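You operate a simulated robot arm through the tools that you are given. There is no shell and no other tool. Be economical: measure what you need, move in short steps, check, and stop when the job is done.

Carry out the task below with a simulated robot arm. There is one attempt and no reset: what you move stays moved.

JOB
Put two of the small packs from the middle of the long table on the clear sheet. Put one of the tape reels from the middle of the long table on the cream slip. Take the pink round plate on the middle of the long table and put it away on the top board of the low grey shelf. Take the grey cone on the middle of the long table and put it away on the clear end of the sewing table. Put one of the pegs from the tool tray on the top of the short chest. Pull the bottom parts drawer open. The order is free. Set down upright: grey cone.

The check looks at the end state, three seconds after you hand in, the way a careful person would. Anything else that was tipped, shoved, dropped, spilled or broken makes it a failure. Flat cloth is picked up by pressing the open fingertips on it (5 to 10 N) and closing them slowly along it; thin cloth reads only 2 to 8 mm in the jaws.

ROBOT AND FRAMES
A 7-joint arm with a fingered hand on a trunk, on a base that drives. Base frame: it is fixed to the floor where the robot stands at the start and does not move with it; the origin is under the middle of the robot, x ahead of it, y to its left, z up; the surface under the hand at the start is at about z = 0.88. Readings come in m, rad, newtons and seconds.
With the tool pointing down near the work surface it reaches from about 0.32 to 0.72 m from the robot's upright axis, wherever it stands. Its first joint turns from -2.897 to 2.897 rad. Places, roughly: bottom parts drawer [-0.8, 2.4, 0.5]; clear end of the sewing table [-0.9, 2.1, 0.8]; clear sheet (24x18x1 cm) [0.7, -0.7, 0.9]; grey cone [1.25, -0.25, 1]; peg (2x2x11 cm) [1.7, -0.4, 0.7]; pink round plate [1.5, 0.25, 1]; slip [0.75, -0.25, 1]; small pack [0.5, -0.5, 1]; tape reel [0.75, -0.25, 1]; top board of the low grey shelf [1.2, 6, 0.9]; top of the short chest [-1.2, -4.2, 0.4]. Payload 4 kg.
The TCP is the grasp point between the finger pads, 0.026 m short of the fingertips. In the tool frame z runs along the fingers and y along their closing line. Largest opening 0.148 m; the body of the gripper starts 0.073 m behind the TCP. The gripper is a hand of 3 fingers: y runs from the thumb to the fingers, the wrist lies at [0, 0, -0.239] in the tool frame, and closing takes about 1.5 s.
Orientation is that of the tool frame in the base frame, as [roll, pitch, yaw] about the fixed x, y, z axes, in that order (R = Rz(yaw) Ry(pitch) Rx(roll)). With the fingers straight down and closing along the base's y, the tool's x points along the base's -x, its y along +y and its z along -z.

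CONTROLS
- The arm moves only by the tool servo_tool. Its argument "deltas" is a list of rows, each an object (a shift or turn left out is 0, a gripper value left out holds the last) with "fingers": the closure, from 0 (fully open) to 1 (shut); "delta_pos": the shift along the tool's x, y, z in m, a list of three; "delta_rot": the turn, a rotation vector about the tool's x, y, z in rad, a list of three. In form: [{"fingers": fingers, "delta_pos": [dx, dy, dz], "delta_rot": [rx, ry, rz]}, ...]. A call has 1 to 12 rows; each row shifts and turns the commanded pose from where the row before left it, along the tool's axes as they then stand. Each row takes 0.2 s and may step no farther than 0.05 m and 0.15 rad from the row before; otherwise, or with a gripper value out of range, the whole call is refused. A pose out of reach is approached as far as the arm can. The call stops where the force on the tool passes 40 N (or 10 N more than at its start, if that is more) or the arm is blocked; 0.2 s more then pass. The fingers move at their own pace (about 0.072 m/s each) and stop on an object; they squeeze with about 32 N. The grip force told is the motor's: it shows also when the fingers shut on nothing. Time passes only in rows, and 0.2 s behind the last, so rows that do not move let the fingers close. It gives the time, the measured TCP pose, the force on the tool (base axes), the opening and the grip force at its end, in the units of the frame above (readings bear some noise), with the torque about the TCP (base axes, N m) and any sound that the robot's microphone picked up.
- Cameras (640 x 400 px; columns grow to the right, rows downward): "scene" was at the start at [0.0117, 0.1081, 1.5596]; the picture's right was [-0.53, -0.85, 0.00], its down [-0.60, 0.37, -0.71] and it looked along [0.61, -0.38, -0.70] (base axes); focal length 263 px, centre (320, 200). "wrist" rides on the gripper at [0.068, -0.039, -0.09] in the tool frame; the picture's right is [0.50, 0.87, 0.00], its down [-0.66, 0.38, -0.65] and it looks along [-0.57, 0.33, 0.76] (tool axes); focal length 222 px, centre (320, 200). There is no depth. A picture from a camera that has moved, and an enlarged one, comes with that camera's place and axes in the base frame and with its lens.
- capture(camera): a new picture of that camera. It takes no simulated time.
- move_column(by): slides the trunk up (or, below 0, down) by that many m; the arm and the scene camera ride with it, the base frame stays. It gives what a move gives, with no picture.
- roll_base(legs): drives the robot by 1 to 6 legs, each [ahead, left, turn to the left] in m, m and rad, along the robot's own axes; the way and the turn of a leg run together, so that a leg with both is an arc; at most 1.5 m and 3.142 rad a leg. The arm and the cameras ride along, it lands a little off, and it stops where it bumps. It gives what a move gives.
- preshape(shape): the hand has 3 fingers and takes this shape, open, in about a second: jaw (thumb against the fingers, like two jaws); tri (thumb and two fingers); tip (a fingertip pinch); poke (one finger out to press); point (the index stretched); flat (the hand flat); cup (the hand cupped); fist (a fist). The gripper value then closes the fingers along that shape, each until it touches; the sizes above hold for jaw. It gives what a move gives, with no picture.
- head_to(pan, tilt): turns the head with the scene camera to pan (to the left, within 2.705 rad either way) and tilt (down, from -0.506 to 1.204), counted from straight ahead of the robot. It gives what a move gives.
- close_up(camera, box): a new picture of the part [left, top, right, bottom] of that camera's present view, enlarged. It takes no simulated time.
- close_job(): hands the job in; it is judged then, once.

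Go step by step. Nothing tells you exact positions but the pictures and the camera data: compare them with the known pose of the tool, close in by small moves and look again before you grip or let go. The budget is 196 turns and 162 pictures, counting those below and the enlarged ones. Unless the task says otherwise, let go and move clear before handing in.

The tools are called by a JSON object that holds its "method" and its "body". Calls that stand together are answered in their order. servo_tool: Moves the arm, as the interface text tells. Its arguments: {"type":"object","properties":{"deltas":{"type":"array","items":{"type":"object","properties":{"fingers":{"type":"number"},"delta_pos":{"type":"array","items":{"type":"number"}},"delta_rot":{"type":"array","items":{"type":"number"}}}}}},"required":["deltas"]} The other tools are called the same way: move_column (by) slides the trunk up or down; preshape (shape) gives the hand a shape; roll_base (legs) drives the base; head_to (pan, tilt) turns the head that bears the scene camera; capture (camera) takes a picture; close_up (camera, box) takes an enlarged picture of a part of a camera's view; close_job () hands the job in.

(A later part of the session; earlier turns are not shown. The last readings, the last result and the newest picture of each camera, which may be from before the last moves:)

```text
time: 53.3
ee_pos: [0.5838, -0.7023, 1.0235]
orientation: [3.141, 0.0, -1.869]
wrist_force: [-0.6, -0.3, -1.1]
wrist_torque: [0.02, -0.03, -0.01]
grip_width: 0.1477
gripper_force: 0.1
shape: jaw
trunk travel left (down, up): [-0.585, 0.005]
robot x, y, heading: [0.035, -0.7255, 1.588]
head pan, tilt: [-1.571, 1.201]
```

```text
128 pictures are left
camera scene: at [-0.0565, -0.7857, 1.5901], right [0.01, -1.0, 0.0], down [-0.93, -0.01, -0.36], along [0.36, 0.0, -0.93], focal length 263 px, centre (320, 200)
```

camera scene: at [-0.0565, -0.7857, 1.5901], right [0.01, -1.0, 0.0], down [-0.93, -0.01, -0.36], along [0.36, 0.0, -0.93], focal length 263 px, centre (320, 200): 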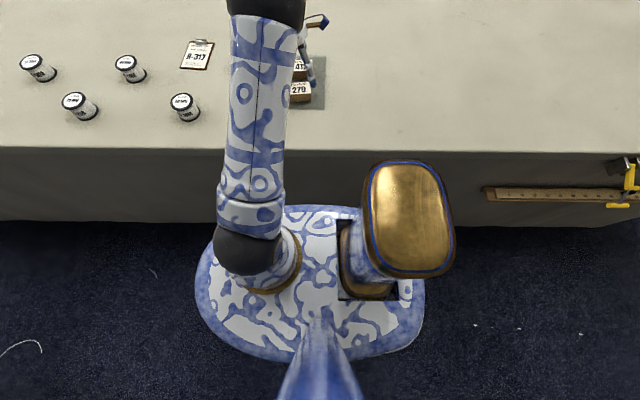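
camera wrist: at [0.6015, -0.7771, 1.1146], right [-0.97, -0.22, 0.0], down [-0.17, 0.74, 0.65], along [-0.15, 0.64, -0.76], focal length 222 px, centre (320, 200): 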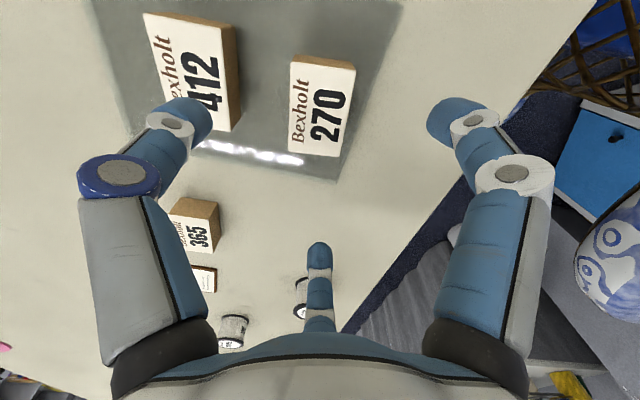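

The gap is about 0.11 m. I'll drive 0.07 m closer and 0.225 m forward, which puts the arm axis level with the slip.

{"method": "roll_base", "body": {"legs": [[0.225, 0, 0], [0, -0.065, 0]]}}

{"method": "head_to", "body": {"pan": -1.2, "tilt": 1.0}}

{"method": "capture", "body": {"camera": "scene"}}

{"method": "capture", "body": {"camera": "wrist"}}

```text
time: 55.6
ee_pos: [0.6492, -0.48, 1.0237]
orientation: [-3.141, -0.001, -1.875]
wrist_force: [0.0, 0.0, -0.5]
wrist_torque: [0.01, 0.02, -0.01]
grip_width: 0.1478
gripper_force: 0.1
shape: jaw
trunk travel left (down, up): [-0.585, 0.005]
robot x, y, heading: [0.0947, -0.5008, 1.581]
head pan, tilt: [-1.571, 1.201]
```

```text
time: 56.5
ee_pos: [0.6482, -0.4813, 1.0227]
orientation: [-3.141, 0.0, -1.873]
wrist_force: [0.0, 0.7, 0.0]
wrist_torque: [0.01, 0.02, 0.04]
grip_width: 0.1479
gripper_force: 0.2
shape: jaw
trunk travel left (down, up): [-0.585, 0.005]
robot x, y, heading: [0.1008, -0.502, 1.579]
head pan, tilt: [-1.201, 1.0]
```

```text
127 pictures are left
camera scene: at [0.0157, -0.5374, 1.6027], right [0.37, -0.93, 0.0], down [-0.78, -0.31, -0.54], along [0.5, 0.2, -0.84], focal length 263 px, centre (320, 200)
```

scene: 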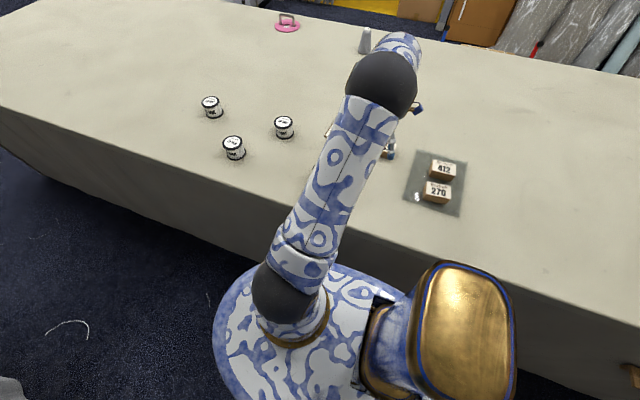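

```text
126 pictures are left
camera wrist: at [0.6653, -0.5567, 1.1143], right [-0.98, -0.22, 0.0], down [-0.17, 0.74, 0.65], along [-0.14, 0.64, -0.76], focal length 222 px, centre (320, 200)
```

wrist: 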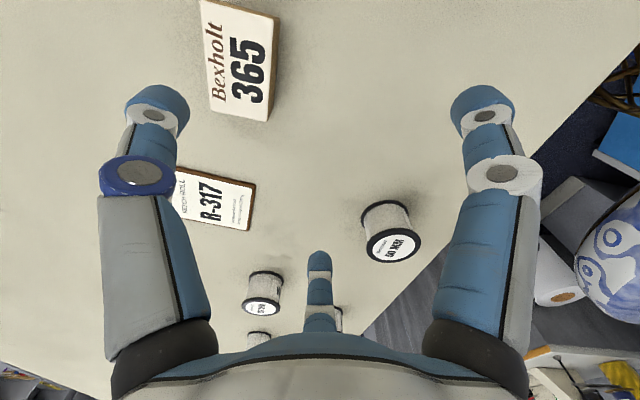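

The 50 MM reel is at about (0.522,-0.352). I'll move above it.

{"method": "servo_tool", "body": {"deltas": [{"delta_pos": [-0.0214, 0.0397, 0]}, {"delta_pos": [-0.0214, 0.0397, 0]}, {"delta_pos": [-0.0214, 0.0397, 0]}, {"delta_pos": [-0.0214, 0.0397, 0]}, {}]}}

{"method": "capture", "body": {"camera": "wrist"}}

{"method": "capture", "body": {"camera": "scene"}}

```text
time: 57.7
ee_pos: [0.5223, -0.3523, 1.0228]
orientation: [-3.141, -0.001, -1.876]
wrist_force: [-0.8, 0.3, 0.1]
wrist_torque: [-0.03, 0.02, -0.01]
grip_width: 0.1479
gripper_force: 0.0
shape: jaw
trunk travel left (down, up): [-0.585, 0.005]
robot x, y, heading: [0.0965, -0.4994, 1.576]
head pan, tilt: [-1.201, 1.0]
```

```text
125 pictures are left
camera wrist: at [0.5397, -0.4274, 1.1132], right [-0.98, -0.22, 0.0], down [-0.17, 0.74, 0.65], along [-0.14, 0.64, -0.76], focal length 222 px, centre (320, 200)
```

wrist: 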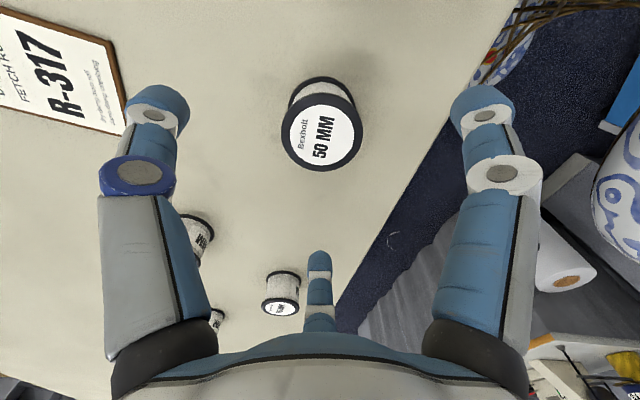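

```text
124 pictures are left
camera scene: at [0.0158, -0.5374, 1.6027], right [0.37, -0.93, 0.0], down [-0.78, -0.31, -0.54], along [0.5, 0.2, -0.84], focal length 263 px, centre (320, 200)
```

scene: 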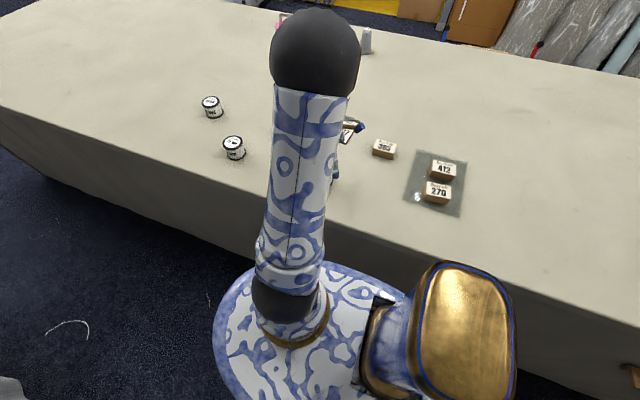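

Centred. I'll descend and grip the reel.

{"method": "servo_tool", "body": {"deltas": [{"delta_pos": [-0.004, 0, 0.05]}, {"delta_pos": [0, 0, 0.04]}, {"delta_pos": [0, 0, 0.012]}, {"fingers": 1}, {}, {}, {}, {}, {}, {}, {}]}}

{"method": "servo_tool", "body": {"deltas": [{"delta_pos": [0, 0, -0.03]}, {"delta_pos": [0, 0, -0.03]}, {}]}}

{"method": "capture", "body": {"camera": "wrist"}}

```text
refused: row 1 steps farther than a row can; nothing moved
```

```text
time: 58.5
ee_pos: [0.5215, -0.3518, 1.0839]
orientation: [-3.141, 0.0, -1.873]
wrist_force: [0.4, 0.5, 0.6]
wrist_torque: [-0.03, 0.03, -0.03]
grip_width: 0.1477
gripper_force: 0.0
shape: jaw
trunk travel left (down, up): [-0.585, 0.005]
robot x, y, heading: [0.0993, -0.5018, 1.582]
head pan, tilt: [-1.201, 1.0]
```

```text
123 pictures are left
camera wrist: at [0.5384, -0.4283, 1.175], right [-0.98, -0.22, 0.0], down [-0.17, 0.74, 0.65], along [-0.14, 0.64, -0.76], focal length 222 px, centre (320, 200)
```

wrist: 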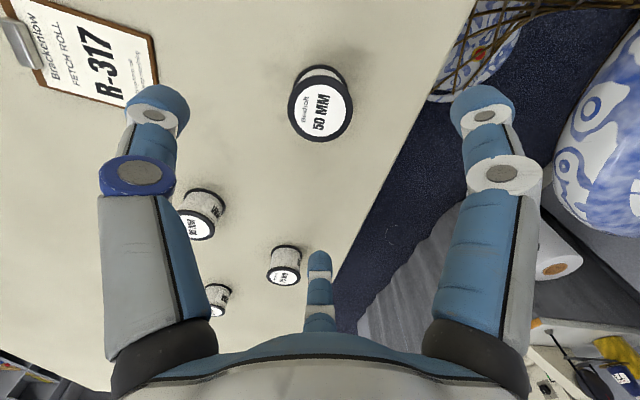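

The first row was too long, so only the lift ran. The slip reads "FETCH ROLL R-317", so I'll read it before choosing.

{"method": "close_up", "body": {"camera": "wrist", "box": [0, 0, 180, 112]}}

```text
3.56 times, centred on (90, 56) of wrist
camera zoom: at [0.5384, -0.4283, 1.175], right [-0.98, -0.22, 0.0], down [-0.17, 0.74, 0.65], along [-0.14, 0.64, -0.76], focal length 790 px, centre (1138, 712)
```

zoom: 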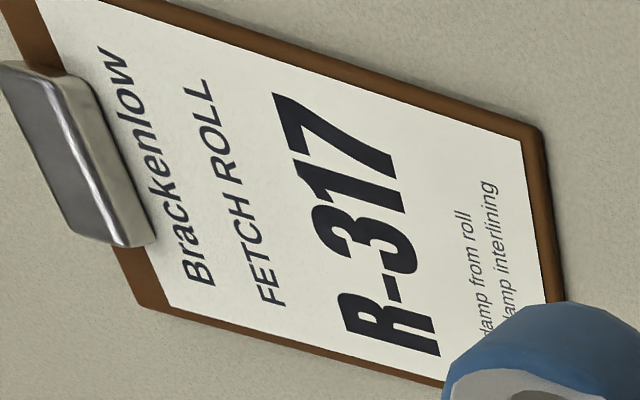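

The slip text doesn't affect the choice of reel. I'll descend and grip the 50 MM reel.

{"method": "servo_tool", "body": {"deltas": [{"delta_pos": [-0.004, 0, 0.045]}, {"delta_pos": [0, 0, 0.045]}, {"delta_pos": [0, 0, 0.045]}, {"delta_pos": [0, 0, 0.032]}, {"fingers": 1}, {}, {}, {}, {}, {}, {}, {}]}}

{"method": "servo_tool", "body": {"deltas": [{"delta_pos": [0, 0, -0.03]}, {"delta_pos": [0, 0, -0.03]}, {}]}}

{"method": "capture", "body": {"camera": "wrist"}}

```text
time: 61.1
ee_pos: [0.523, -0.3498, 0.9178]
orientation: [3.141, 0.0, -1.875]
wrist_force: [0.7, -0.4, -0.4]
wrist_torque: [0.01, -0.03, 0.02]
grip_width: 0.0604
gripper_force: 32.2
shape: jaw
trunk travel left (down, up): [-0.585, 0.005]
robot x, y, heading: [0.1024, -0.504, 1.576]
head pan, tilt: [-1.201, 1.0]
```

```text
time: 61.9
ee_pos: [0.5232, -0.3497, 0.976]
orientation: [3.14, 0.0, -1.873]
wrist_force: [0.3, -0.3, -2.0]
wrist_torque: [0.02, 0.0, 0.0]
grip_width: 0.0605
gripper_force: 32.1
shape: jaw
trunk travel left (down, up): [-0.585, 0.005]
robot x, y, heading: [0.0999, -0.5006, 1.577]
head pan, tilt: [-1.201, 1.0]
```

```text
121 pictures are left
camera wrist: at [0.5413, -0.4245, 1.0669], right [-0.98, -0.22, 0.0], down [-0.17, 0.74, 0.65], along [-0.14, 0.64, -0.76], focal length 222 px, centre (320, 200)
```

wrist: 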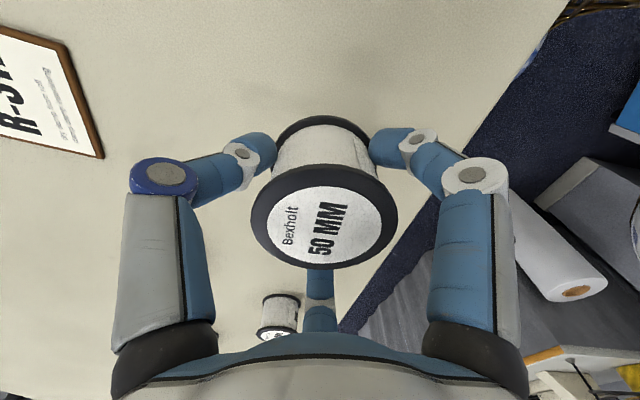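

Reel lifted. I'll carry it toward the slip.

{"method": "servo_tool", "body": {"deltas": [{"delta_pos": [-0.0147, -0.0385, 0]}, {"delta_pos": [-0.0147, -0.0385, 0]}, {"delta_pos": [-0.0147, -0.0385, 0]}, {"delta_pos": [-0.0147, -0.0385, 0]}, {"delta_pos": [-0.0147, -0.0385, 0]}, {}]}}

{"method": "capture", "body": {"camera": "wrist"}}

{"method": "capture", "body": {"camera": "scene"}}

```text
time: 63.3
ee_pos: [0.7279, -0.3364, 0.9763]
orientation: [3.139, -0.001, -1.876]
wrist_force: [0.9, 0.3, -2.1]
wrist_torque: [-0.03, 0.0, -0.02]
grip_width: 0.0602
gripper_force: 32.0
shape: jaw
trunk travel left (down, up): [-0.585, 0.005]
robot x, y, heading: [0.0995, -0.5021, 1.579]
head pan, tilt: [-1.201, 1.0]
```

```text
120 pictures are left
camera wrist: at [0.7442, -0.4118, 1.0666], right [-0.98, -0.22, 0.0], down [-0.16, 0.74, 0.65], along [-0.14, 0.64, -0.76], focal length 222 px, centre (320, 200)
```

wrist: 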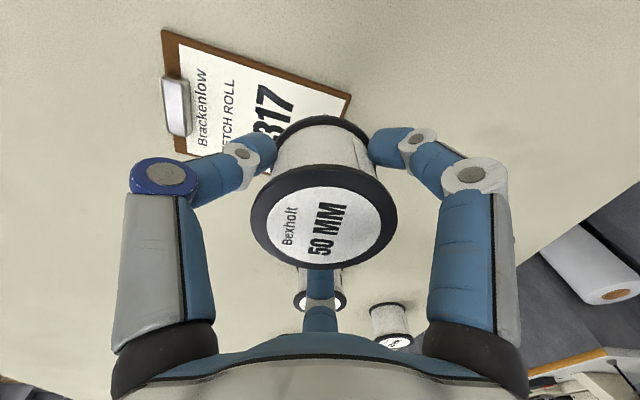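

```text
119 pictures are left
camera scene: at [0.0159, -0.5373, 1.6027], right [0.37, -0.93, 0.0], down [-0.78, -0.31, -0.54], along [0.5, 0.2, -0.84], focal length 263 px, centre (320, 200)
```

scene: 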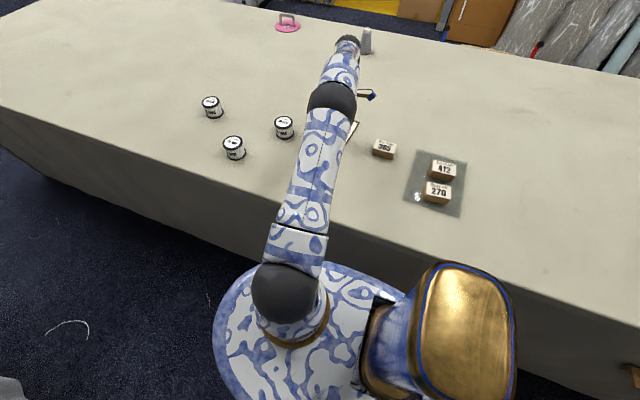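

The slip spans x 0.71–0.845 and y -0.375…-0.29, with the clip at the far end. I'll shift to put the reel at (0.76,-0.332) and lower.

{"method": "servo_tool", "body": {"deltas": [{"delta_pos": [-0.018, -0.029, 0]}, {"delta_pos": [0, 0, 0.03]}, {"delta_pos": [0, 0, 0.01]}, {}]}}

{"method": "capture", "body": {"camera": "wrist"}}

```text
time: 64.3
ee_pos: [0.75, -0.3304, 0.9361]
orientation: [3.142, 0.0, -1.875]
wrist_force: [0.1, 0.6, -1.8]
wrist_torque: [-0.01, -0.01, 0.0]
grip_width: 0.0601
gripper_force: 32.0
shape: jaw
out of reach, approached as far as the arm can: row 1
trunk travel left (down, up): [-0.585, 0.005]
robot x, y, heading: [0.1003, -0.5045, 1.578]
head pan, tilt: [-1.201, 1.0]
```

```text
118 pictures are left
camera wrist: at [0.7679, -0.4061, 1.0266], right [-0.98, -0.22, 0.0], down [-0.17, 0.74, 0.65], along [-0.14, 0.64, -0.76], focal length 222 px, centre (320, 200)
```

wrist: 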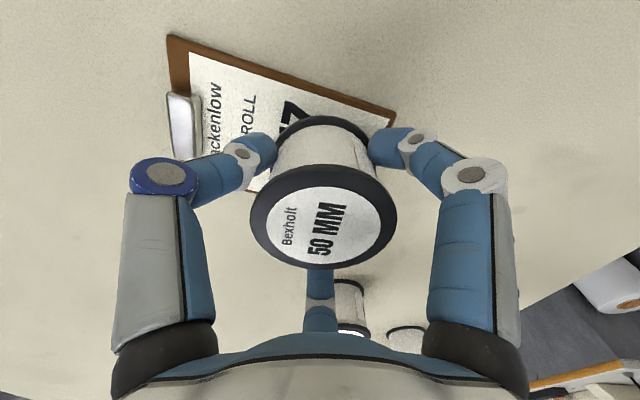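

Nearly there. I'll go another 12 mm outward, then down.

{"method": "servo_tool", "body": {"deltas": [{"delta_pos": [-0.006, -0.011, 0.004]}, {"delta_pos": [0, 0, 0.004]}, {}]}}

{"method": "servo_tool", "body": {"deltas": [{"delta_pos": [0, 0, 0.003]}, {"delta_pos": [0, 0, 0.003]}, {}]}}

{"method": "capture", "body": {"camera": "wrist"}}

```text
time: 65.1
ee_pos: [0.7528, -0.3301, 0.9272]
orientation: [-3.141, 0.0, -1.873]
wrist_force: [-0.1, -0.1, -1.5]
wrist_torque: [0.02, 0.0, 0.0]
grip_width: 0.0602
gripper_force: 31.8
shape: jaw
out of reach, approached as far as the arm can: row 1
trunk travel left (down, up): [-0.585, 0.005]
robot x, y, heading: [0.0992, -0.5002, 1.581]
head pan, tilt: [-1.201, 1.0]
```

```text
time: 65.9
ee_pos: [0.7525, -0.3292, 0.9242]
orientation: [-3.141, 0.001, -1.874]
wrist_force: [0.0, 0.7, -2.5]
wrist_torque: [0.0, 0.0, 0.02]
grip_width: 0.0603
gripper_force: 31.9
shape: jaw
trunk travel left (down, up): [-0.585, 0.005]
robot x, y, heading: [0.1013, -0.5022, 1.579]
head pan, tilt: [-1.201, 1.0]
```

```text
117 pictures are left
camera wrist: at [0.77, -0.4057, 1.0131], right [-0.98, -0.22, 0.0], down [-0.17, 0.74, 0.65], along [-0.14, 0.64, -0.76], focal length 222 px, centre (320, 200)
```

wrist: 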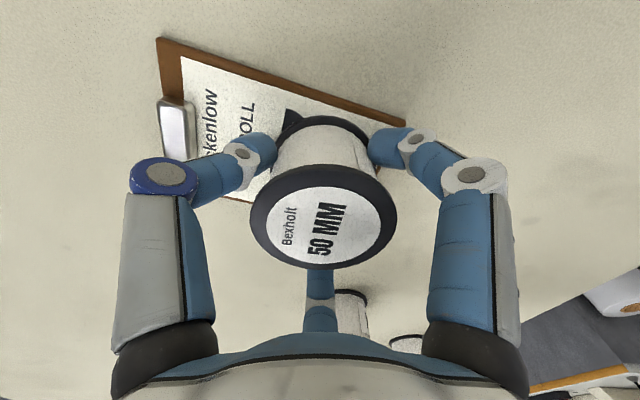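

I want the reel a little farther onto the slip, so I'll lift 1 cm and nudge the base 1.5 cm closer.

{"method": "servo_tool", "body": {"deltas": [{"delta_pos": [0, 0, -0.008]}, {}]}}

{"method": "roll_base", "body": {"legs": [[0, -0.015, 0]]}}

{"method": "capture", "body": {"camera": "wrist"}}

```text
time: 66.5
ee_pos: [0.753, -0.3304, 0.9305]
orientation: [-3.14, 0.0, -1.873]
wrist_force: [-0.2, -0.8, -2.2]
wrist_torque: [-0.01, 0.01, -0.02]
grip_width: 0.0601
gripper_force: 32.4
shape: jaw
trunk travel left (down, up): [-0.585, 0.005]
robot x, y, heading: [0.0956, -0.5047, 1.572]
head pan, tilt: [-1.201, 1.0]
```

```text
time: 67.2
ee_pos: [0.7694, -0.3319, 0.9303]
orientation: [-3.141, 0.0, -1.874]
wrist_force: [0.8, -1.3, -1.7]
wrist_torque: [0.0, 0.0, 0.03]
grip_width: 0.0601
gripper_force: 32.0
shape: jaw
trunk travel left (down, up): [-0.585, 0.005]
robot x, y, heading: [0.1157, -0.5047, 1.578]
head pan, tilt: [-1.201, 1.0]
```

```text
116 pictures are left
camera wrist: at [0.7854, -0.4061, 1.021], right [-0.98, -0.22, 0.0], down [-0.16, 0.74, 0.65], along [-0.14, 0.64, -0.76], focal length 222 px, centre (320, 200)
```

wrist: 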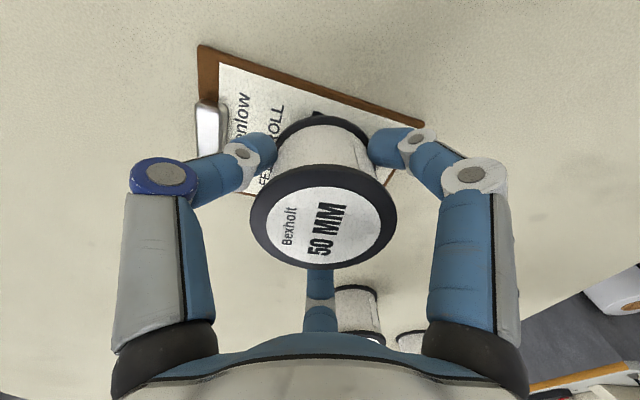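

Now the reel centre is about (0.768,-0.335). I'll lower to contact.

{"method": "servo_tool", "body": {"deltas": [{"delta_pos": [0, 0, 0.005]}, {"delta_pos": [0, 0, 0.003]}, {"delta_pos": [0, 0, 0.003]}, {}]}}

```text
time: 68.2
ee_pos: [0.7688, -0.3307, 0.9206]
orientation: [-3.139, 0.001, -1.874]
wrist_force: [0.2, 0.7, 9.8]
wrist_torque: [0.01, 0.0, 0.03]
grip_width: 0.0601
gripper_force: 32.0
shape: jaw
trunk travel left (down, up): [-0.585, 0.005]
robot x, y, heading: [0.1123, -0.501, 1.58]
head pan, tilt: [-1.201, 1.0]
```

Contact. I'll release and rise.

{"method": "servo_tool", "body": {"deltas": [{"delta_pos": [0, 0, -0.001], "fingers": 0.37}, {}, {}, {}, {"delta_pos": [0, 0, -0.02]}, {"delta_pos": [0.0, 0.01, -0.03]}, {"delta_pos": [0.0, 0.02, -0.03]}, {"delta_pos": [0.0, 0.03, -0.03]}]}}

{"method": "capture", "body": {"camera": "wrist"}}

```text
time: 70.0
ee_pos: [0.7097, -0.3114, 1.0325]
orientation: [-3.141, 0.0, -1.875]
wrist_force: [0.5, 0.4, -0.2]
wrist_torque: [-0.04, 0.01, -0.01]
grip_width: 0.0926
gripper_force: 0.0
shape: jaw
trunk travel left (down, up): [-0.585, 0.005]
robot x, y, heading: [0.1132, -0.4994, 1.579]
head pan, tilt: [-1.201, 1.0]
```

```text
115 pictures are left
camera wrist: at [0.7264, -0.388, 1.1233], right [-0.98, -0.22, 0.0], down [-0.17, 0.74, 0.65], along [-0.14, 0.64, -0.76], focal length 222 px, centre (320, 200)
```

wrist: 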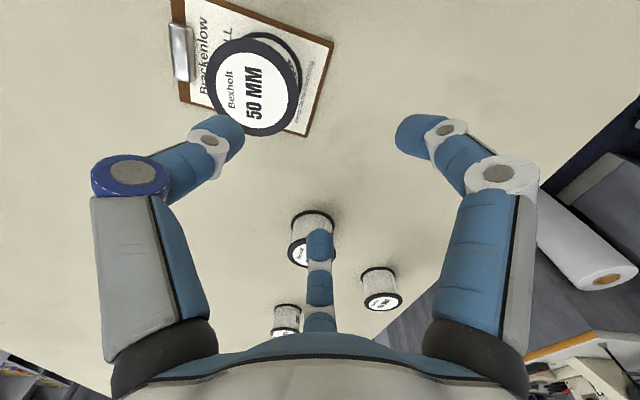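

The reel stands on the slip. I'll raise and tuck the arm in front, then drive around the left end of the table to the far side.

{"method": "servo_tool", "body": {"deltas": [{"delta_pos": [0, 0, -0.05], "fingers": 0}, {"delta_pos": [0, 0, -0.05]}, {"delta_pos": [0, 0.03, -0.04]}, {"delta_pos": [-0.0266, 0.0397, 0]}, {"delta_pos": [-0.0266, 0.0397, 0]}, {"delta_pos": [-0.0266, 0.0397, 0]}, {"delta_pos": [-0.0266, 0.0397, 0]}, {"delta_pos": [-0.0266, 0.0397, 0]}, {"delta_pos": [-0.0266, 0.0397, 0]}, {"delta_pos": [-0.0266, 0.0397, 0]}]}}

{"method": "servo_tool", "body": {"deltas": [{"delta_pos": [0.0035, 0.0447, 0]}, {"delta_pos": [0.0035, 0.0447, 0]}, {"delta_pos": [0.0035, 0.0447, 0]}, {"delta_pos": [0.0035, 0.0447, 0]}, {"delta_pos": [0.0035, 0.0447, 0]}, {"delta_pos": [0.0035, 0.0447, 0]}, {"delta_pos": [0.0035, 0.0447, 0]}]}}

{"method": "roll_base", "body": {"legs": [[0, 0.2, 0], [1.45, 0, 0], [1.45, 0, 0]]}}

{"method": "head_to", "body": {"pan": -1.3, "tilt": 0.4}}

{"method": "capture", "body": {"camera": "scene"}}

{"method": "head_to", "body": {"pan": 1.2, "tilt": 0.6}}

{"method": "capture", "body": {"camera": "scene"}}

```text
time: 72.2
ee_pos: [0.4704, -0.0443, 1.1709]
orientation: [3.141, 0.001, -1.875]
wrist_force: [-0.1, -0.4, -0.7]
wrist_torque: [-0.01, 0.03, 0.0]
grip_width: 0.1477
gripper_force: 0.1
shape: jaw
trunk travel left (down, up): [-0.585, 0.005]
robot x, y, heading: [0.113, -0.502, 1.581]
head pan, tilt: [-1.201, 1.0]
```

```text
time: 73.8
ee_pos: [0.1639, 0.0274, 1.1714]
orientation: [-3.141, -0.001, -1.878]
wrist_force: [0.2, 0.2, -0.1]
wrist_torque: [0.0, 0.0, 0.01]
grip_width: 0.1478
gripper_force: 0.0
shape: jaw
trunk travel left (down, up): [-0.585, 0.005]
robot x, y, heading: [0.1136, -0.5013, 1.581]
head pan, tilt: [-1.201, 1.0]
```

```text
time: 89.1
ee_pos: [-0.1762, 2.9367, 1.1706]
orientation: [3.141, 0.0, -1.814]
wrist_force: [0.3, -1.1, 0.8]
wrist_torque: [0.02, 0.0, -0.01]
grip_width: 0.1479
gripper_force: 0.0
shape: jaw
trunk travel left (down, up): [-0.585, 0.005]
robot x, y, heading: [-0.1928, 2.4076, 1.65]
head pan, tilt: [-1.201, 1.0]
```

```text
time: 90.1
ee_pos: [-0.1741, 2.9375, 1.1713]
orientation: [3.141, 0.0, -1.813]
wrist_force: [0.3, -0.1, -0.6]
wrist_torque: [0.02, -0.01, 0.01]
grip_width: 0.1479
gripper_force: 0.1
shape: jaw
trunk travel left (down, up): [-0.585, 0.005]
robot x, y, heading: [-0.195, 2.4037, 1.639]
head pan, tilt: [-1.3, 0.4]
```

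```text
114 pictures are left
camera scene: at [-0.2498, 2.3662, 1.6529], right [0.33, -0.94, 0.0], down [-0.37, -0.13, -0.92], along [0.87, 0.31, -0.39], focal length 263 px, centre (320, 200)
```

scene: 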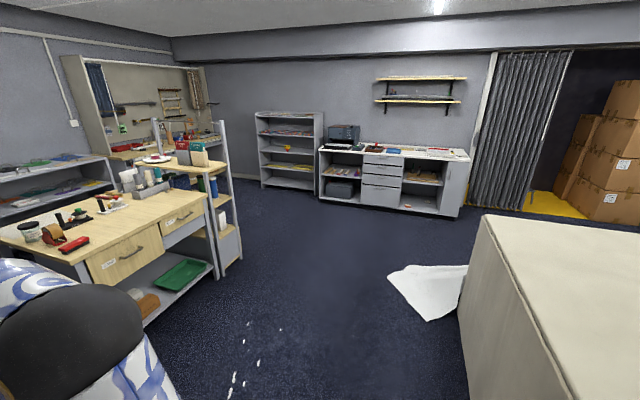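

```text
time: 92.4
ee_pos: [-0.1762, 2.9384, 1.1717]
orientation: [-3.141, 0.0, -1.813]
wrist_force: [-0.1, 0.1, 0.1]
wrist_torque: [0.0, -0.03, -0.01]
grip_width: 0.1479
gripper_force: 0.0
shape: jaw
trunk travel left (down, up): [-0.585, 0.005]
robot x, y, heading: [-0.1914, 2.4035, 1.639]
head pan, tilt: [1.201, 0.6]
```

```text
113 pictures are left
camera scene: at [-0.4216, 2.3616, 1.6347], right [0.3, 0.95, 0.0], down [0.54, -0.17, -0.83], along [-0.79, 0.24, -0.56], focal length 263 px, centre (320, 200)
```

scene: 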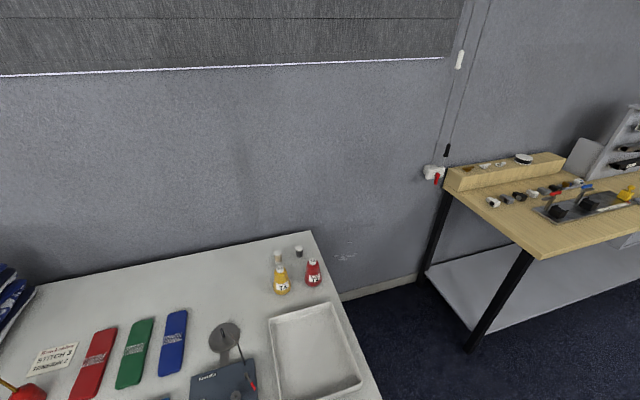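

A white sheet lies on the floor near x 1.45–2.35, y 1.7–2.45, so I'll steer around it. I'll go forward to y≈3, then right, and check.

{"method": "roll_base", "body": {"legs": [[0, 0, -0.07], [0.6, 0, 0], [0, -1.5, 0], [0, -1.5, 0]]}}

{"method": "head_to", "body": {"pan": 2.6, "tilt": 0.6}}

{"method": "capture", "body": {"camera": "scene"}}

```text
time: 110.2
ee_pos: [2.8197, 3.5893, 1.1698]
orientation: [3.14, -0.002, -1.854]
wrist_force: [-0.9, 0.4, -0.1]
wrist_torque: [0.0, -0.02, -0.01]
grip_width: 0.1479
gripper_force: 0.1
shape: jaw
trunk travel left (down, up): [-0.585, 0.005]
robot x, y, heading: [2.784, 3.06, 1.596]
head pan, tilt: [1.201, 0.6]
```

```text
time: 111.7
ee_pos: [2.8194, 3.5898, 1.1706]
orientation: [3.14, 0.0, -1.853]
wrist_force: [0.2, 0.3, 1.1]
wrist_torque: [-0.01, 0.02, -0.03]
grip_width: 0.1478
gripper_force: 0.0
shape: jaw
trunk travel left (down, up): [-0.585, 0.005]
robot x, y, heading: [2.7801, 3.0596, 1.598]
head pan, tilt: [2.601, 0.6]
```

```text
112 pictures are left
camera scene: at [2.5898, 2.9192, 1.6347], right [-0.87, 0.49, 0.0], down [0.28, 0.49, -0.83], along [-0.41, -0.72, -0.56], focal length 263 px, centre (320, 200)
```

scene: 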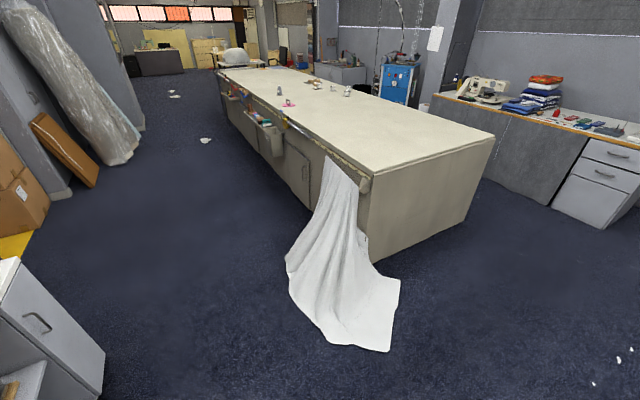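

The cloth hangs off the far side, which also carries trays on a rail. I'll back down along x≈2.8 to y≈0.2 and look at the table's far side.

{"method": "roll_base", "body": {"legs": [[-1.45, 0, 0], [-1.4, 0, 0]]}}

{"method": "head_to", "body": {"pan": 1.57, "tilt": 0.7}}

{"method": "capture", "body": {"camera": "scene"}}

{"method": "head_to", "body": {"pan": 2.2, "tilt": 0.7}}

{"method": "capture", "body": {"camera": "scene"}}

```text
time: 125.4
ee_pos: [2.8675, 0.7456, 1.171]
orientation: [3.14, 0.0, -1.87]
wrist_force: [-0.4, 0.4, 0.4]
wrist_torque: [0.0, -0.01, -0.02]
grip_width: 0.1481
gripper_force: 0.0
shape: jaw
trunk travel left (down, up): [-0.585, 0.005]
robot x, y, heading: [2.8201, 0.2135, 1.586]
head pan, tilt: [2.601, 0.6]
```

```text
time: 126.7
ee_pos: [2.8691, 0.7459, 1.1717]
orientation: [-3.14, -0.001, -1.871]
wrist_force: [0.4, 0.6, 0.0]
wrist_torque: [0.01, 0.03, 0.0]
grip_width: 0.1478
gripper_force: 0.0
shape: jaw
trunk travel left (down, up): [-0.585, 0.005]
robot x, y, heading: [2.8202, 0.2186, 1.584]
head pan, tilt: [1.571, 0.7]
```

```text
111 pictures are left
camera scene: at [2.588, 0.1537, 1.6261], right [-0.01, 1.0, 0.0], down [0.64, 0.01, -0.76], along [-0.76, -0.01, -0.64], focal length 263 px, centre (320, 200)
```

scene: 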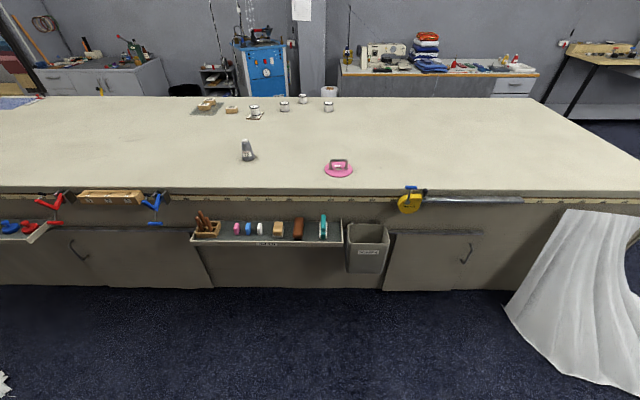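

```text
time: 127.8
ee_pos: [2.8694, 0.745, 1.1714]
orientation: [3.141, 0.001, -1.872]
wrist_force: [0.6, -0.5, 0.4]
wrist_torque: [-0.02, 0.02, 0.0]
grip_width: 0.1478
gripper_force: 0.1
shape: jaw
trunk travel left (down, up): [-0.585, 0.005]
robot x, y, heading: [2.8244, 0.2209, 1.582]
head pan, tilt: [2.201, 0.7]
```

```text
110 pictures are left
camera scene: at [2.6048, 0.1039, 1.6261], right [-0.6, 0.8, 0.0], down [0.52, 0.39, -0.76], along [-0.61, -0.46, -0.64], focal length 263 px, centre (320, 200)
```

scene: 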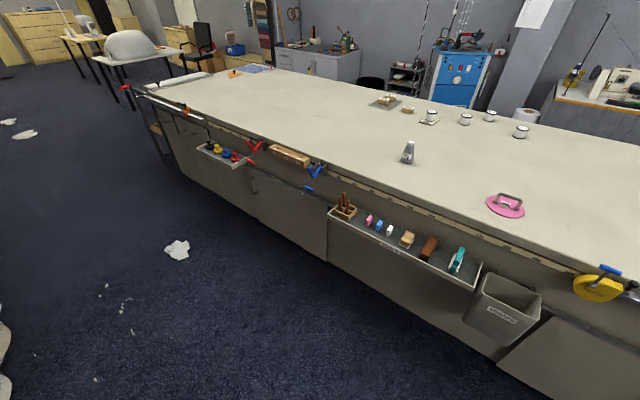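

The plate is near (1.48,0.23), the cone near (1.36,-0.26), and the peg block sits in the hanging tray. Facing the table gives the best reach, so I'll turn and approach.

{"method": "roll_base", "body": {"legs": [[0, 0, 1.556], [0.5, 0, 0]]}}

{"method": "head_to", "body": {"pan": 0.0, "tilt": 1.0}}

{"method": "capture", "body": {"camera": "scene"}}

{"method": "capture", "body": {"camera": "wrist"}}

```text
time: 134.5
ee_pos: [1.791, 0.2792, 1.1706]
orientation: [3.14, -0.001, -0.322]
wrist_force: [0.1, 0.4, 0.4]
wrist_torque: [-0.01, -0.04, -0.04]
grip_width: 0.1482
gripper_force: 0.0
shape: jaw
trunk travel left (down, up): [-0.585, 0.005]
robot x, y, heading: [2.3221, 0.2235, 3.125]
head pan, tilt: [2.201, 0.7]
```

```text
time: 136.6
ee_pos: [1.7919, 0.2797, 1.1714]
orientation: [3.141, -0.001, -0.323]
wrist_force: [0.2, -0.4, 0.1]
wrist_torque: [0.03, 0.0, -0.03]
grip_width: 0.1479
gripper_force: 0.0
shape: jaw
trunk travel left (down, up): [-0.585, 0.005]
robot x, y, heading: [2.3203, 0.2152, 3.124]
head pan, tilt: [0.0, 1.0]
```

```text
109 pictures are left
camera scene: at [2.3105, 0.069, 1.6027], right [0.01, 1.0, 0.0], down [0.84, -0.01, -0.54], along [-0.54, 0.01, -0.84], focal length 263 px, centre (320, 200)
```

scene: 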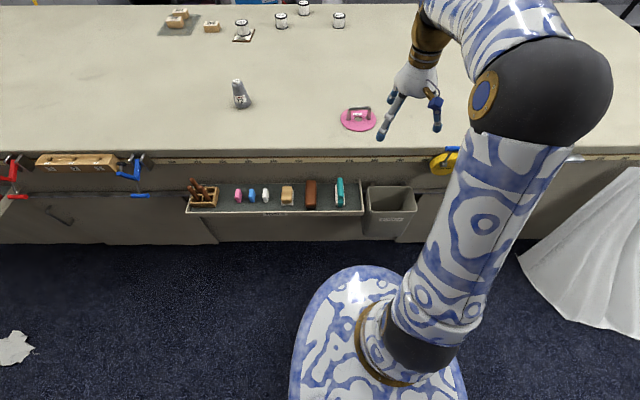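

```text
108 pictures are left
camera wrist: at [1.8679, 0.2959, 1.2612], right [0.2, -0.98, 0.0], down [-0.74, -0.15, 0.65], along [-0.64, -0.13, -0.76], focal length 222 px, centre (320, 200)
```

wrist: 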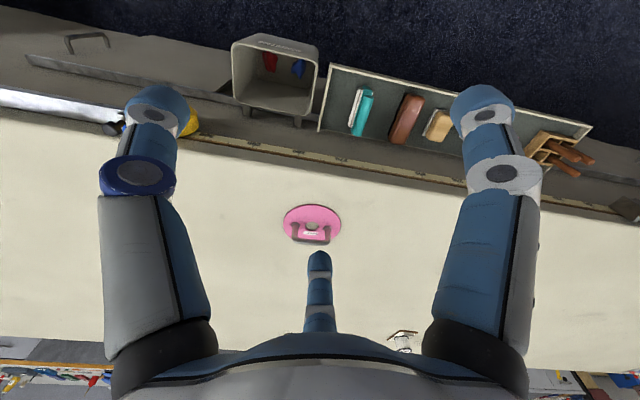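

The plate is near (1.462,0.24), with its handle bar along y. I'll go 0.1 m closer, turn the hand so it closes along x, and look closer.

{"method": "roll_base", "body": {"legs": [[0.1, 0, 0]]}}

{"method": "servo_tool", "body": {"deltas": [{"delta_rot": [0, 0, 0.14]}, {"delta_rot": [0, 0, 0.14]}, {"delta_rot": [0, 0, 0.14]}, {"delta_rot": [0, 0, 0.14]}, {"delta_rot": [0, 0, 0.14]}, {"delta_rot": [0, 0, 0.14]}, {"delta_rot": [0, 0, 0.14]}, {"delta_rot": [0, 0, 0.14]}, {"delta_rot": [0, 0, 0.13]}, {}]}}

{"method": "capture", "body": {"camera": "wrist"}}

{"method": "close_up", "body": {"camera": "scene", "box": [180, 60, 420, 210]}}

```text
time: 137.7
ee_pos: [1.6898, 0.282, 1.1704]
orientation: [3.141, -0.002, -0.323]
wrist_force: [-0.5, -1.1, -0.1]
wrist_torque: [0.0, -0.04, 0.0]
grip_width: 0.1476
gripper_force: 0.0
shape: jaw
trunk travel left (down, up): [-0.585, 0.005]
robot x, y, heading: [2.2212, 0.2211, 3.132]
head pan, tilt: [0.0, 1.0]
```

```text
time: 139.9
ee_pos: [1.6907, 0.2826, 1.1717]
orientation: [-3.142, 0.0, -1.574]
wrist_force: [-0.1, 0.0, 0.5]
wrist_torque: [-0.01, -0.04, 0.0]
grip_width: 0.1479
gripper_force: 0.1
shape: jaw
trunk travel left (down, up): [-0.585, 0.005]
robot x, y, heading: [2.2191, 0.2219, 3.129]
head pan, tilt: [0.0, 1.0]
```

```text
107 pictures are left
camera wrist: at [1.7299, 0.2147, 1.2614], right [-0.87, -0.5, 0.0], down [-0.38, 0.66, 0.65], along [-0.32, 0.57, -0.76], focal length 222 px, centre (320, 200)
```

wrist: 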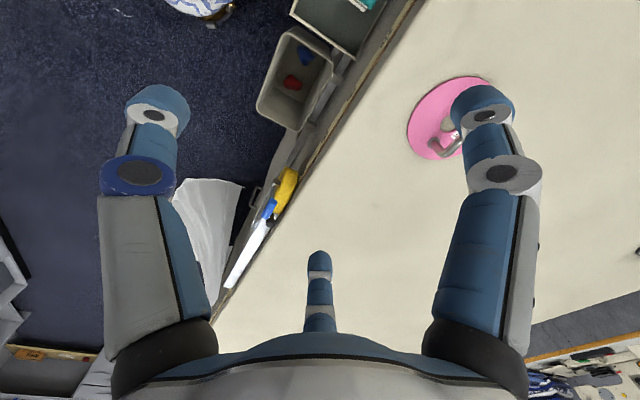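

```text
2.67 times, centred on (300, 135) of scene
camera zoom: at [2.2096, 0.0702, 1.6027], right [0.01, 1.0, 0.0], down [0.84, -0.01, -0.54], along [-0.54, 0.01, -0.84], focal length 701 px, centre (373, 373)
```

zoom: 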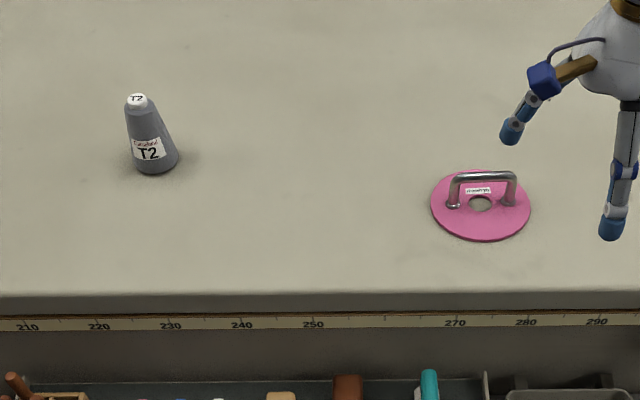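

The handle bar is centred about (1.467,0.234) at z≈0.944, along y. I'll move above it.

{"method": "servo_tool", "body": {"deltas": [{"delta_pos": [0.01, 0.045, 0]}, {"delta_pos": [0.01, 0.045, 0]}, {"delta_pos": [0.01, 0.045, 0]}, {"delta_pos": [0.01, 0.045, 0]}, {"delta_pos": [0.009, 0.044, 0]}, {"delta_pos": [0, 0, 0.05]}, {"delta_pos": [0, 0, 0.05]}, {"delta_pos": [0, 0, 0.04]}, {}]}}

{"method": "capture", "body": {"camera": "wrist"}}

{"method": "close_up", "body": {"camera": "scene", "box": [220, 60, 460, 210]}}

```text
time: 141.9
ee_pos: [1.5438, 0.2435, 1.0182]
orientation: [3.141, 0.0, -1.574]
wrist_force: [0.7, 0.3, 0.0]
wrist_torque: [-0.04, -0.03, 0.02]
grip_width: 0.1482
gripper_force: 0.0
shape: jaw
out of reach, approached as far as the arm can: row 4, 5
trunk travel left (down, up): [-0.585, 0.005]
robot x, y, heading: [2.2188, 0.2219, 3.131]
head pan, tilt: [0.0, 1.0]
```

```text
105 pictures are left
camera wrist: at [1.5821, 0.1756, 1.1086], right [-0.87, -0.5, 0.0], down [-0.38, 0.66, 0.65], along [-0.33, 0.57, -0.76], focal length 222 px, centre (320, 200)
```

wrist: 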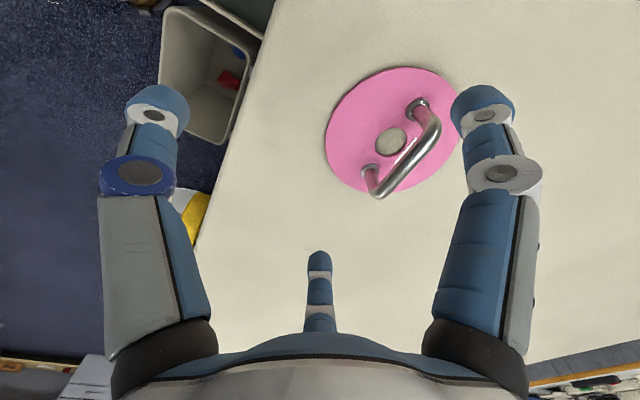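

```text
2.67 times, centred on (340, 135) of scene
camera zoom: at [2.2096, 0.0702, 1.6027], right [0.01, 1.0, 0.0], down [0.84, -0.01, -0.54], along [-0.54, 0.01, -0.84], focal length 701 px, centre (267, 373)
```

zoom: 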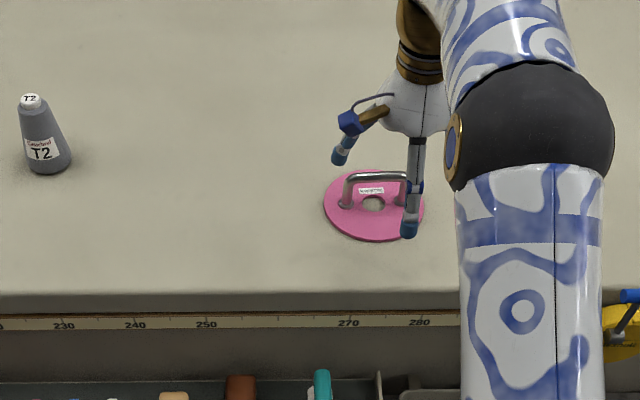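

The arm was clipped while high. Now that it is lower, I'll finish the approach.

{"method": "servo_tool", "body": {"deltas": [{"delta_pos": [0.006, 0.04, 0]}, {"delta_pos": [0.006, 0.037, 0]}, {}]}}

{"method": "capture", "body": {"camera": "wrist"}}

```text
time: 142.7
ee_pos: [1.5051, 0.2371, 1.0176]
orientation: [-3.141, 0.0, -1.575]
wrist_force: [0.4, -0.3, 0.5]
wrist_torque: [0.0, 0.0, -0.01]
grip_width: 0.1481
gripper_force: 0.1
shape: jaw
out of reach, approached as far as the arm can: row 2
trunk travel left (down, up): [-0.585, 0.005]
robot x, y, heading: [2.2199, 0.2215, 3.127]
head pan, tilt: [0.0, 1.0]
```

```text
103 pictures are left
camera wrist: at [1.5433, 0.1695, 1.1093], right [-0.87, -0.5, 0.0], down [-0.38, 0.66, 0.65], along [-0.32, 0.57, -0.76], focal length 222 px, centre (320, 200)
```

wrist: 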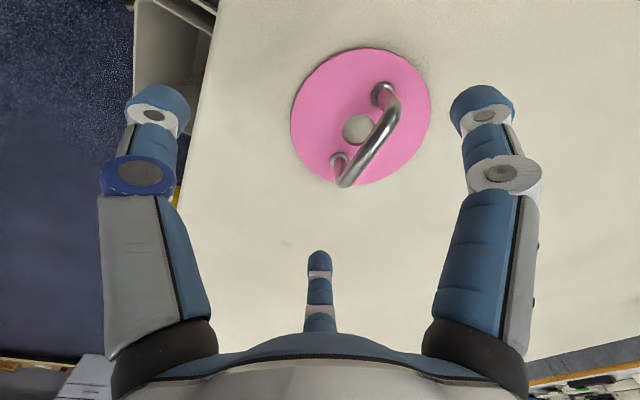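

I need about 4 cm more. There is roughly 7 cm of clearance to the tray, so I'll nudge the base forward 4 cm.

{"method": "roll_base", "body": {"legs": [[0.04, 0, 0]]}}

{"method": "servo_tool", "body": {"deltas": [{"delta_pos": [0, 0, 0.03]}, {}]}}

{"method": "capture", "body": {"camera": "wrist"}}

```text
time: 143.6
ee_pos: [1.4634, 0.2375, 1.0186]
orientation: [-3.141, 0.0, -1.574]
wrist_force: [-0.5, -1.2, -0.9]
wrist_torque: [0.04, 0.01, -0.01]
grip_width: 0.1478
gripper_force: 0.1
shape: jaw
trunk travel left (down, up): [-0.585, 0.005]
robot x, y, heading: [2.1776, 0.2223, 3.131]
head pan, tilt: [0.0, 1.0]
```

```text
time: 144.2
ee_pos: [1.4628, 0.2383, 0.9887]
orientation: [3.14, 0.0, -1.576]
wrist_force: [0.2, -0.5, 1.1]
wrist_torque: [-0.01, -0.02, 0.01]
grip_width: 0.1478
gripper_force: 0.1
shape: jaw
trunk travel left (down, up): [-0.585, 0.005]
robot x, y, heading: [2.1822, 0.2222, 3.127]
head pan, tilt: [0.0, 1.0]
```

```text
102 pictures are left
camera wrist: at [1.5019, 0.1704, 1.0793], right [-0.87, -0.5, 0.0], down [-0.38, 0.66, 0.65], along [-0.33, 0.57, -0.76], focal length 222 px, centre (320, 200)
```

wrist: 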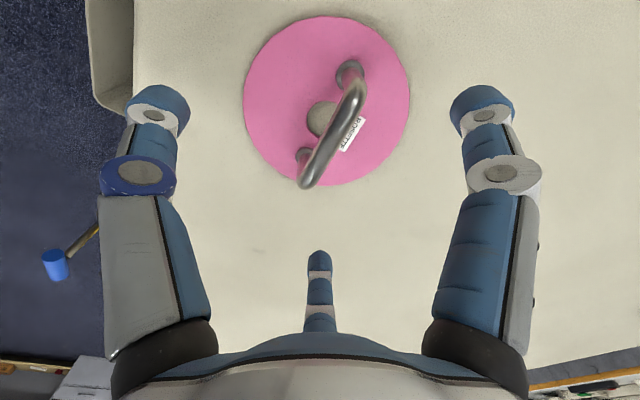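

I'm over the bar. A small shift, descend, and close on the handle.

{"method": "servo_tool", "body": {"deltas": [{"delta_pos": [0.013, 0, 0.02], "delta_rot": [0, 0, -0.1]}, {"delta_pos": [0, 0, 0.026]}, {"fingers": 1}, {}, {}, {}, {}, {}, {}, {}, {}]}}

{"method": "capture", "body": {"camera": "wrist"}}

```text
time: 146.6
ee_pos: [1.4633, 0.2266, 0.9427]
orientation: [-3.141, 0.0, -1.475]
wrist_force: [1.2, 0.3, -2.0]
wrist_torque: [0.0, -0.02, 0.01]
grip_width: 0.0078
gripper_force: 32.0
shape: jaw
trunk travel left (down, up): [-0.585, 0.005]
robot x, y, heading: [2.1783, 0.2241, 3.127]
head pan, tilt: [0.0, 1.0]
```

```text
101 pictures are left
camera wrist: at [1.5085, 0.1625, 1.0335], right [-0.81, -0.58, 0.0], down [-0.44, 0.62, 0.65], along [-0.38, 0.53, -0.76], focal length 222 px, centre (320, 200)
```

wrist: 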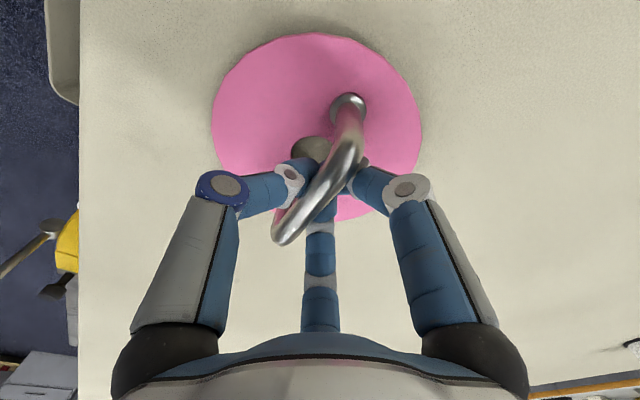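

Gripped on the bar. I'll lift and check.

{"method": "servo_tool", "body": {"deltas": [{"delta_pos": [0, 0, -0.02]}, {"delta_pos": [0, 0, -0.03]}, {"delta_pos": [0, 0, -0.02]}, {}]}}

{"method": "capture", "body": {"camera": "wrist"}}

{"method": "close_up", "body": {"camera": "scene", "box": [220, 60, 460, 210]}}

```text
time: 147.6
ee_pos: [1.4644, 0.2244, 1.0131]
orientation: [3.14, 0.001, -1.476]
wrist_force: [0.4, -0.4, -1.5]
wrist_torque: [-0.01, -0.03, -0.03]
grip_width: 0.008
gripper_force: 31.8
shape: jaw
trunk travel left (down, up): [-0.585, 0.005]
robot x, y, heading: [2.1821, 0.2207, 3.13]
head pan, tilt: [0.0, 1.0]
```

```text
100 pictures are left
camera wrist: at [1.5094, 0.1613, 1.1036], right [-0.81, -0.58, 0.0], down [-0.44, 0.62, 0.65], along [-0.38, 0.53, -0.76], focal length 222 px, centre (320, 200)
```

wrist: 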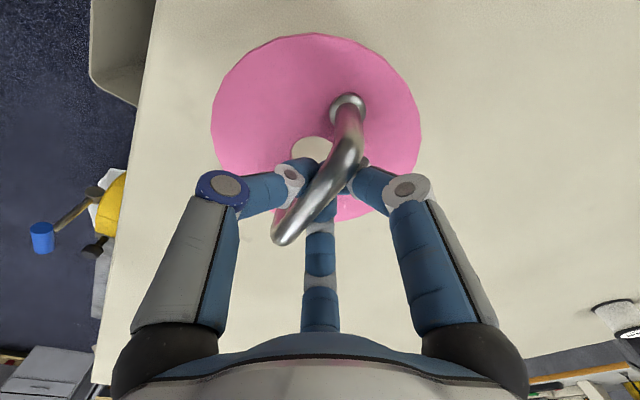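

```text
2.67 times, centred on (340, 135) of scene
camera zoom: at [2.1688, 0.0707, 1.6027], right [0.01, 1.0, 0.0], down [0.84, -0.01, -0.54], along [-0.54, 0.01, -0.84], focal length 701 px, centre (267, 373)
```

zoom: 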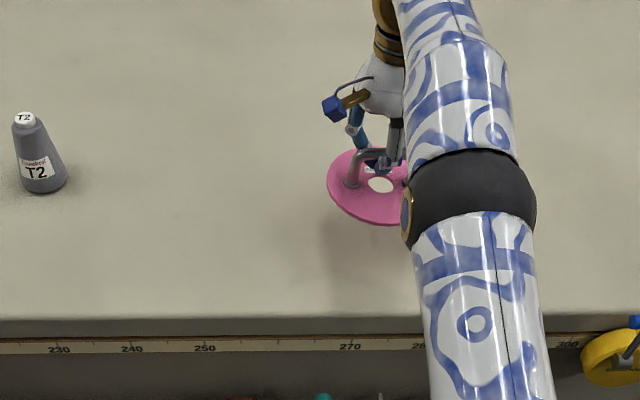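

Plate held level. I'll raise and retract it, back away, turn toward +y and drive up the aisle to look for the shelf.

{"method": "servo_tool", "body": {"deltas": [{"delta_pos": [0, -0.03, -0.03]}, {"delta_pos": [0, -0.03, -0.04]}, {"delta_pos": [0, -0.03, -0.04]}, {"delta_pos": [0, -0.04, -0.03]}, {"delta_pos": [0, -0.045, 0]}, {"delta_pos": [0, -0.045, 0]}, {"delta_pos": [0, -0.045, 0]}, {"delta_pos": [0, -0.03, 0]}, {}]}}

{"method": "roll_base", "body": {"legs": [[-0.65, 0, 0], [0, 0, -1.56], [1.45, 0, 0], [1.45, 0, 0]]}}

{"method": "head_to", "body": {"pan": 0.5, "tilt": 0.4}}

{"method": "capture", "body": {"camera": "scene"}}

```text
time: 149.6
ee_pos: [1.7572, 0.2545, 1.1524]
orientation: [3.141, 0.001, -1.474]
wrist_force: [0.1, 0.3, -1.3]
wrist_torque: [-0.02, -0.05, 0.02]
grip_width: 0.0076
gripper_force: 32.3
shape: jaw
trunk travel left (down, up): [-0.585, 0.005]
robot x, y, heading: [2.1768, 0.2194, 3.129]
head pan, tilt: [0.0, 1.0]
```

```text
time: 170.7
ee_pos: [2.9504, 3.5303, 1.1526]
orientation: [3.141, 0.0, -3.051]
wrist_force: [-0.1, -0.4, -0.9]
wrist_torque: [0.0, 0.0, -0.01]
grip_width: 0.0075
gripper_force: 32.2
shape: jaw
trunk travel left (down, up): [-0.585, 0.005]
robot x, y, heading: [2.9131, 3.11, 1.552]
head pan, tilt: [0.0, 1.0]
```

```text
time: 171.7
ee_pos: [2.9504, 3.5292, 1.1521]
orientation: [-3.141, 0.001, -3.05]
wrist_force: [-0.9, 1.0, -1.9]
wrist_torque: [-0.02, 0.01, -0.01]
grip_width: 0.0078
gripper_force: 32.0
shape: jaw
trunk travel left (down, up): [-0.585, 0.005]
robot x, y, heading: [2.9122, 3.1111, 1.552]
head pan, tilt: [0.499, 0.4]
```

```text
98 pictures are left
camera scene: at [2.7223, 3.1337, 1.6528], right [0.89, 0.46, 0.0], down [0.18, -0.35, -0.92], along [-0.42, 0.82, -0.39], focal length 263 px, centre (320, 200)
```

scene: 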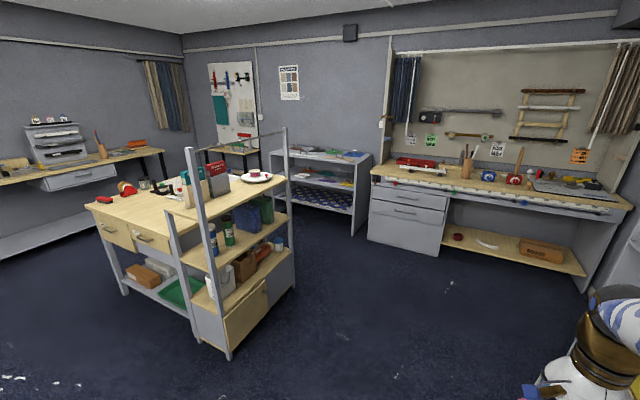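

The low grey shelf stands at about x 0.55–1.85, y 5.7–6.1. I'll zoom on its top board.

{"method": "close_up", "body": {"camera": "scene", "box": [250, 120, 410, 220]}}

```text
4.00 times, centred on (330, 170) of scene
camera zoom: at [2.7223, 3.1337, 1.6528], right [0.89, 0.46, 0.0], down [0.18, -0.35, -0.92], along [-0.42, 0.82, -0.39], focal length 1052 px, centre (280, 320)
```

zoom: 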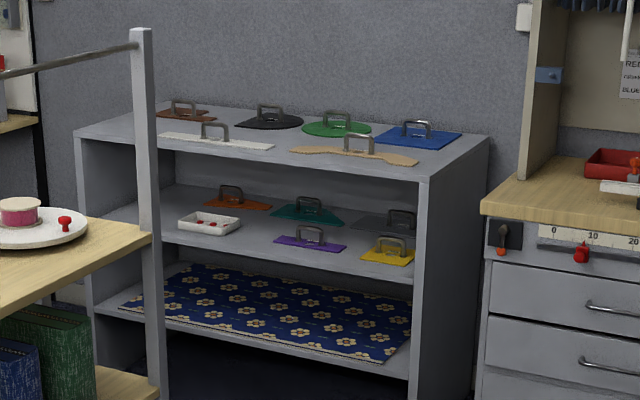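

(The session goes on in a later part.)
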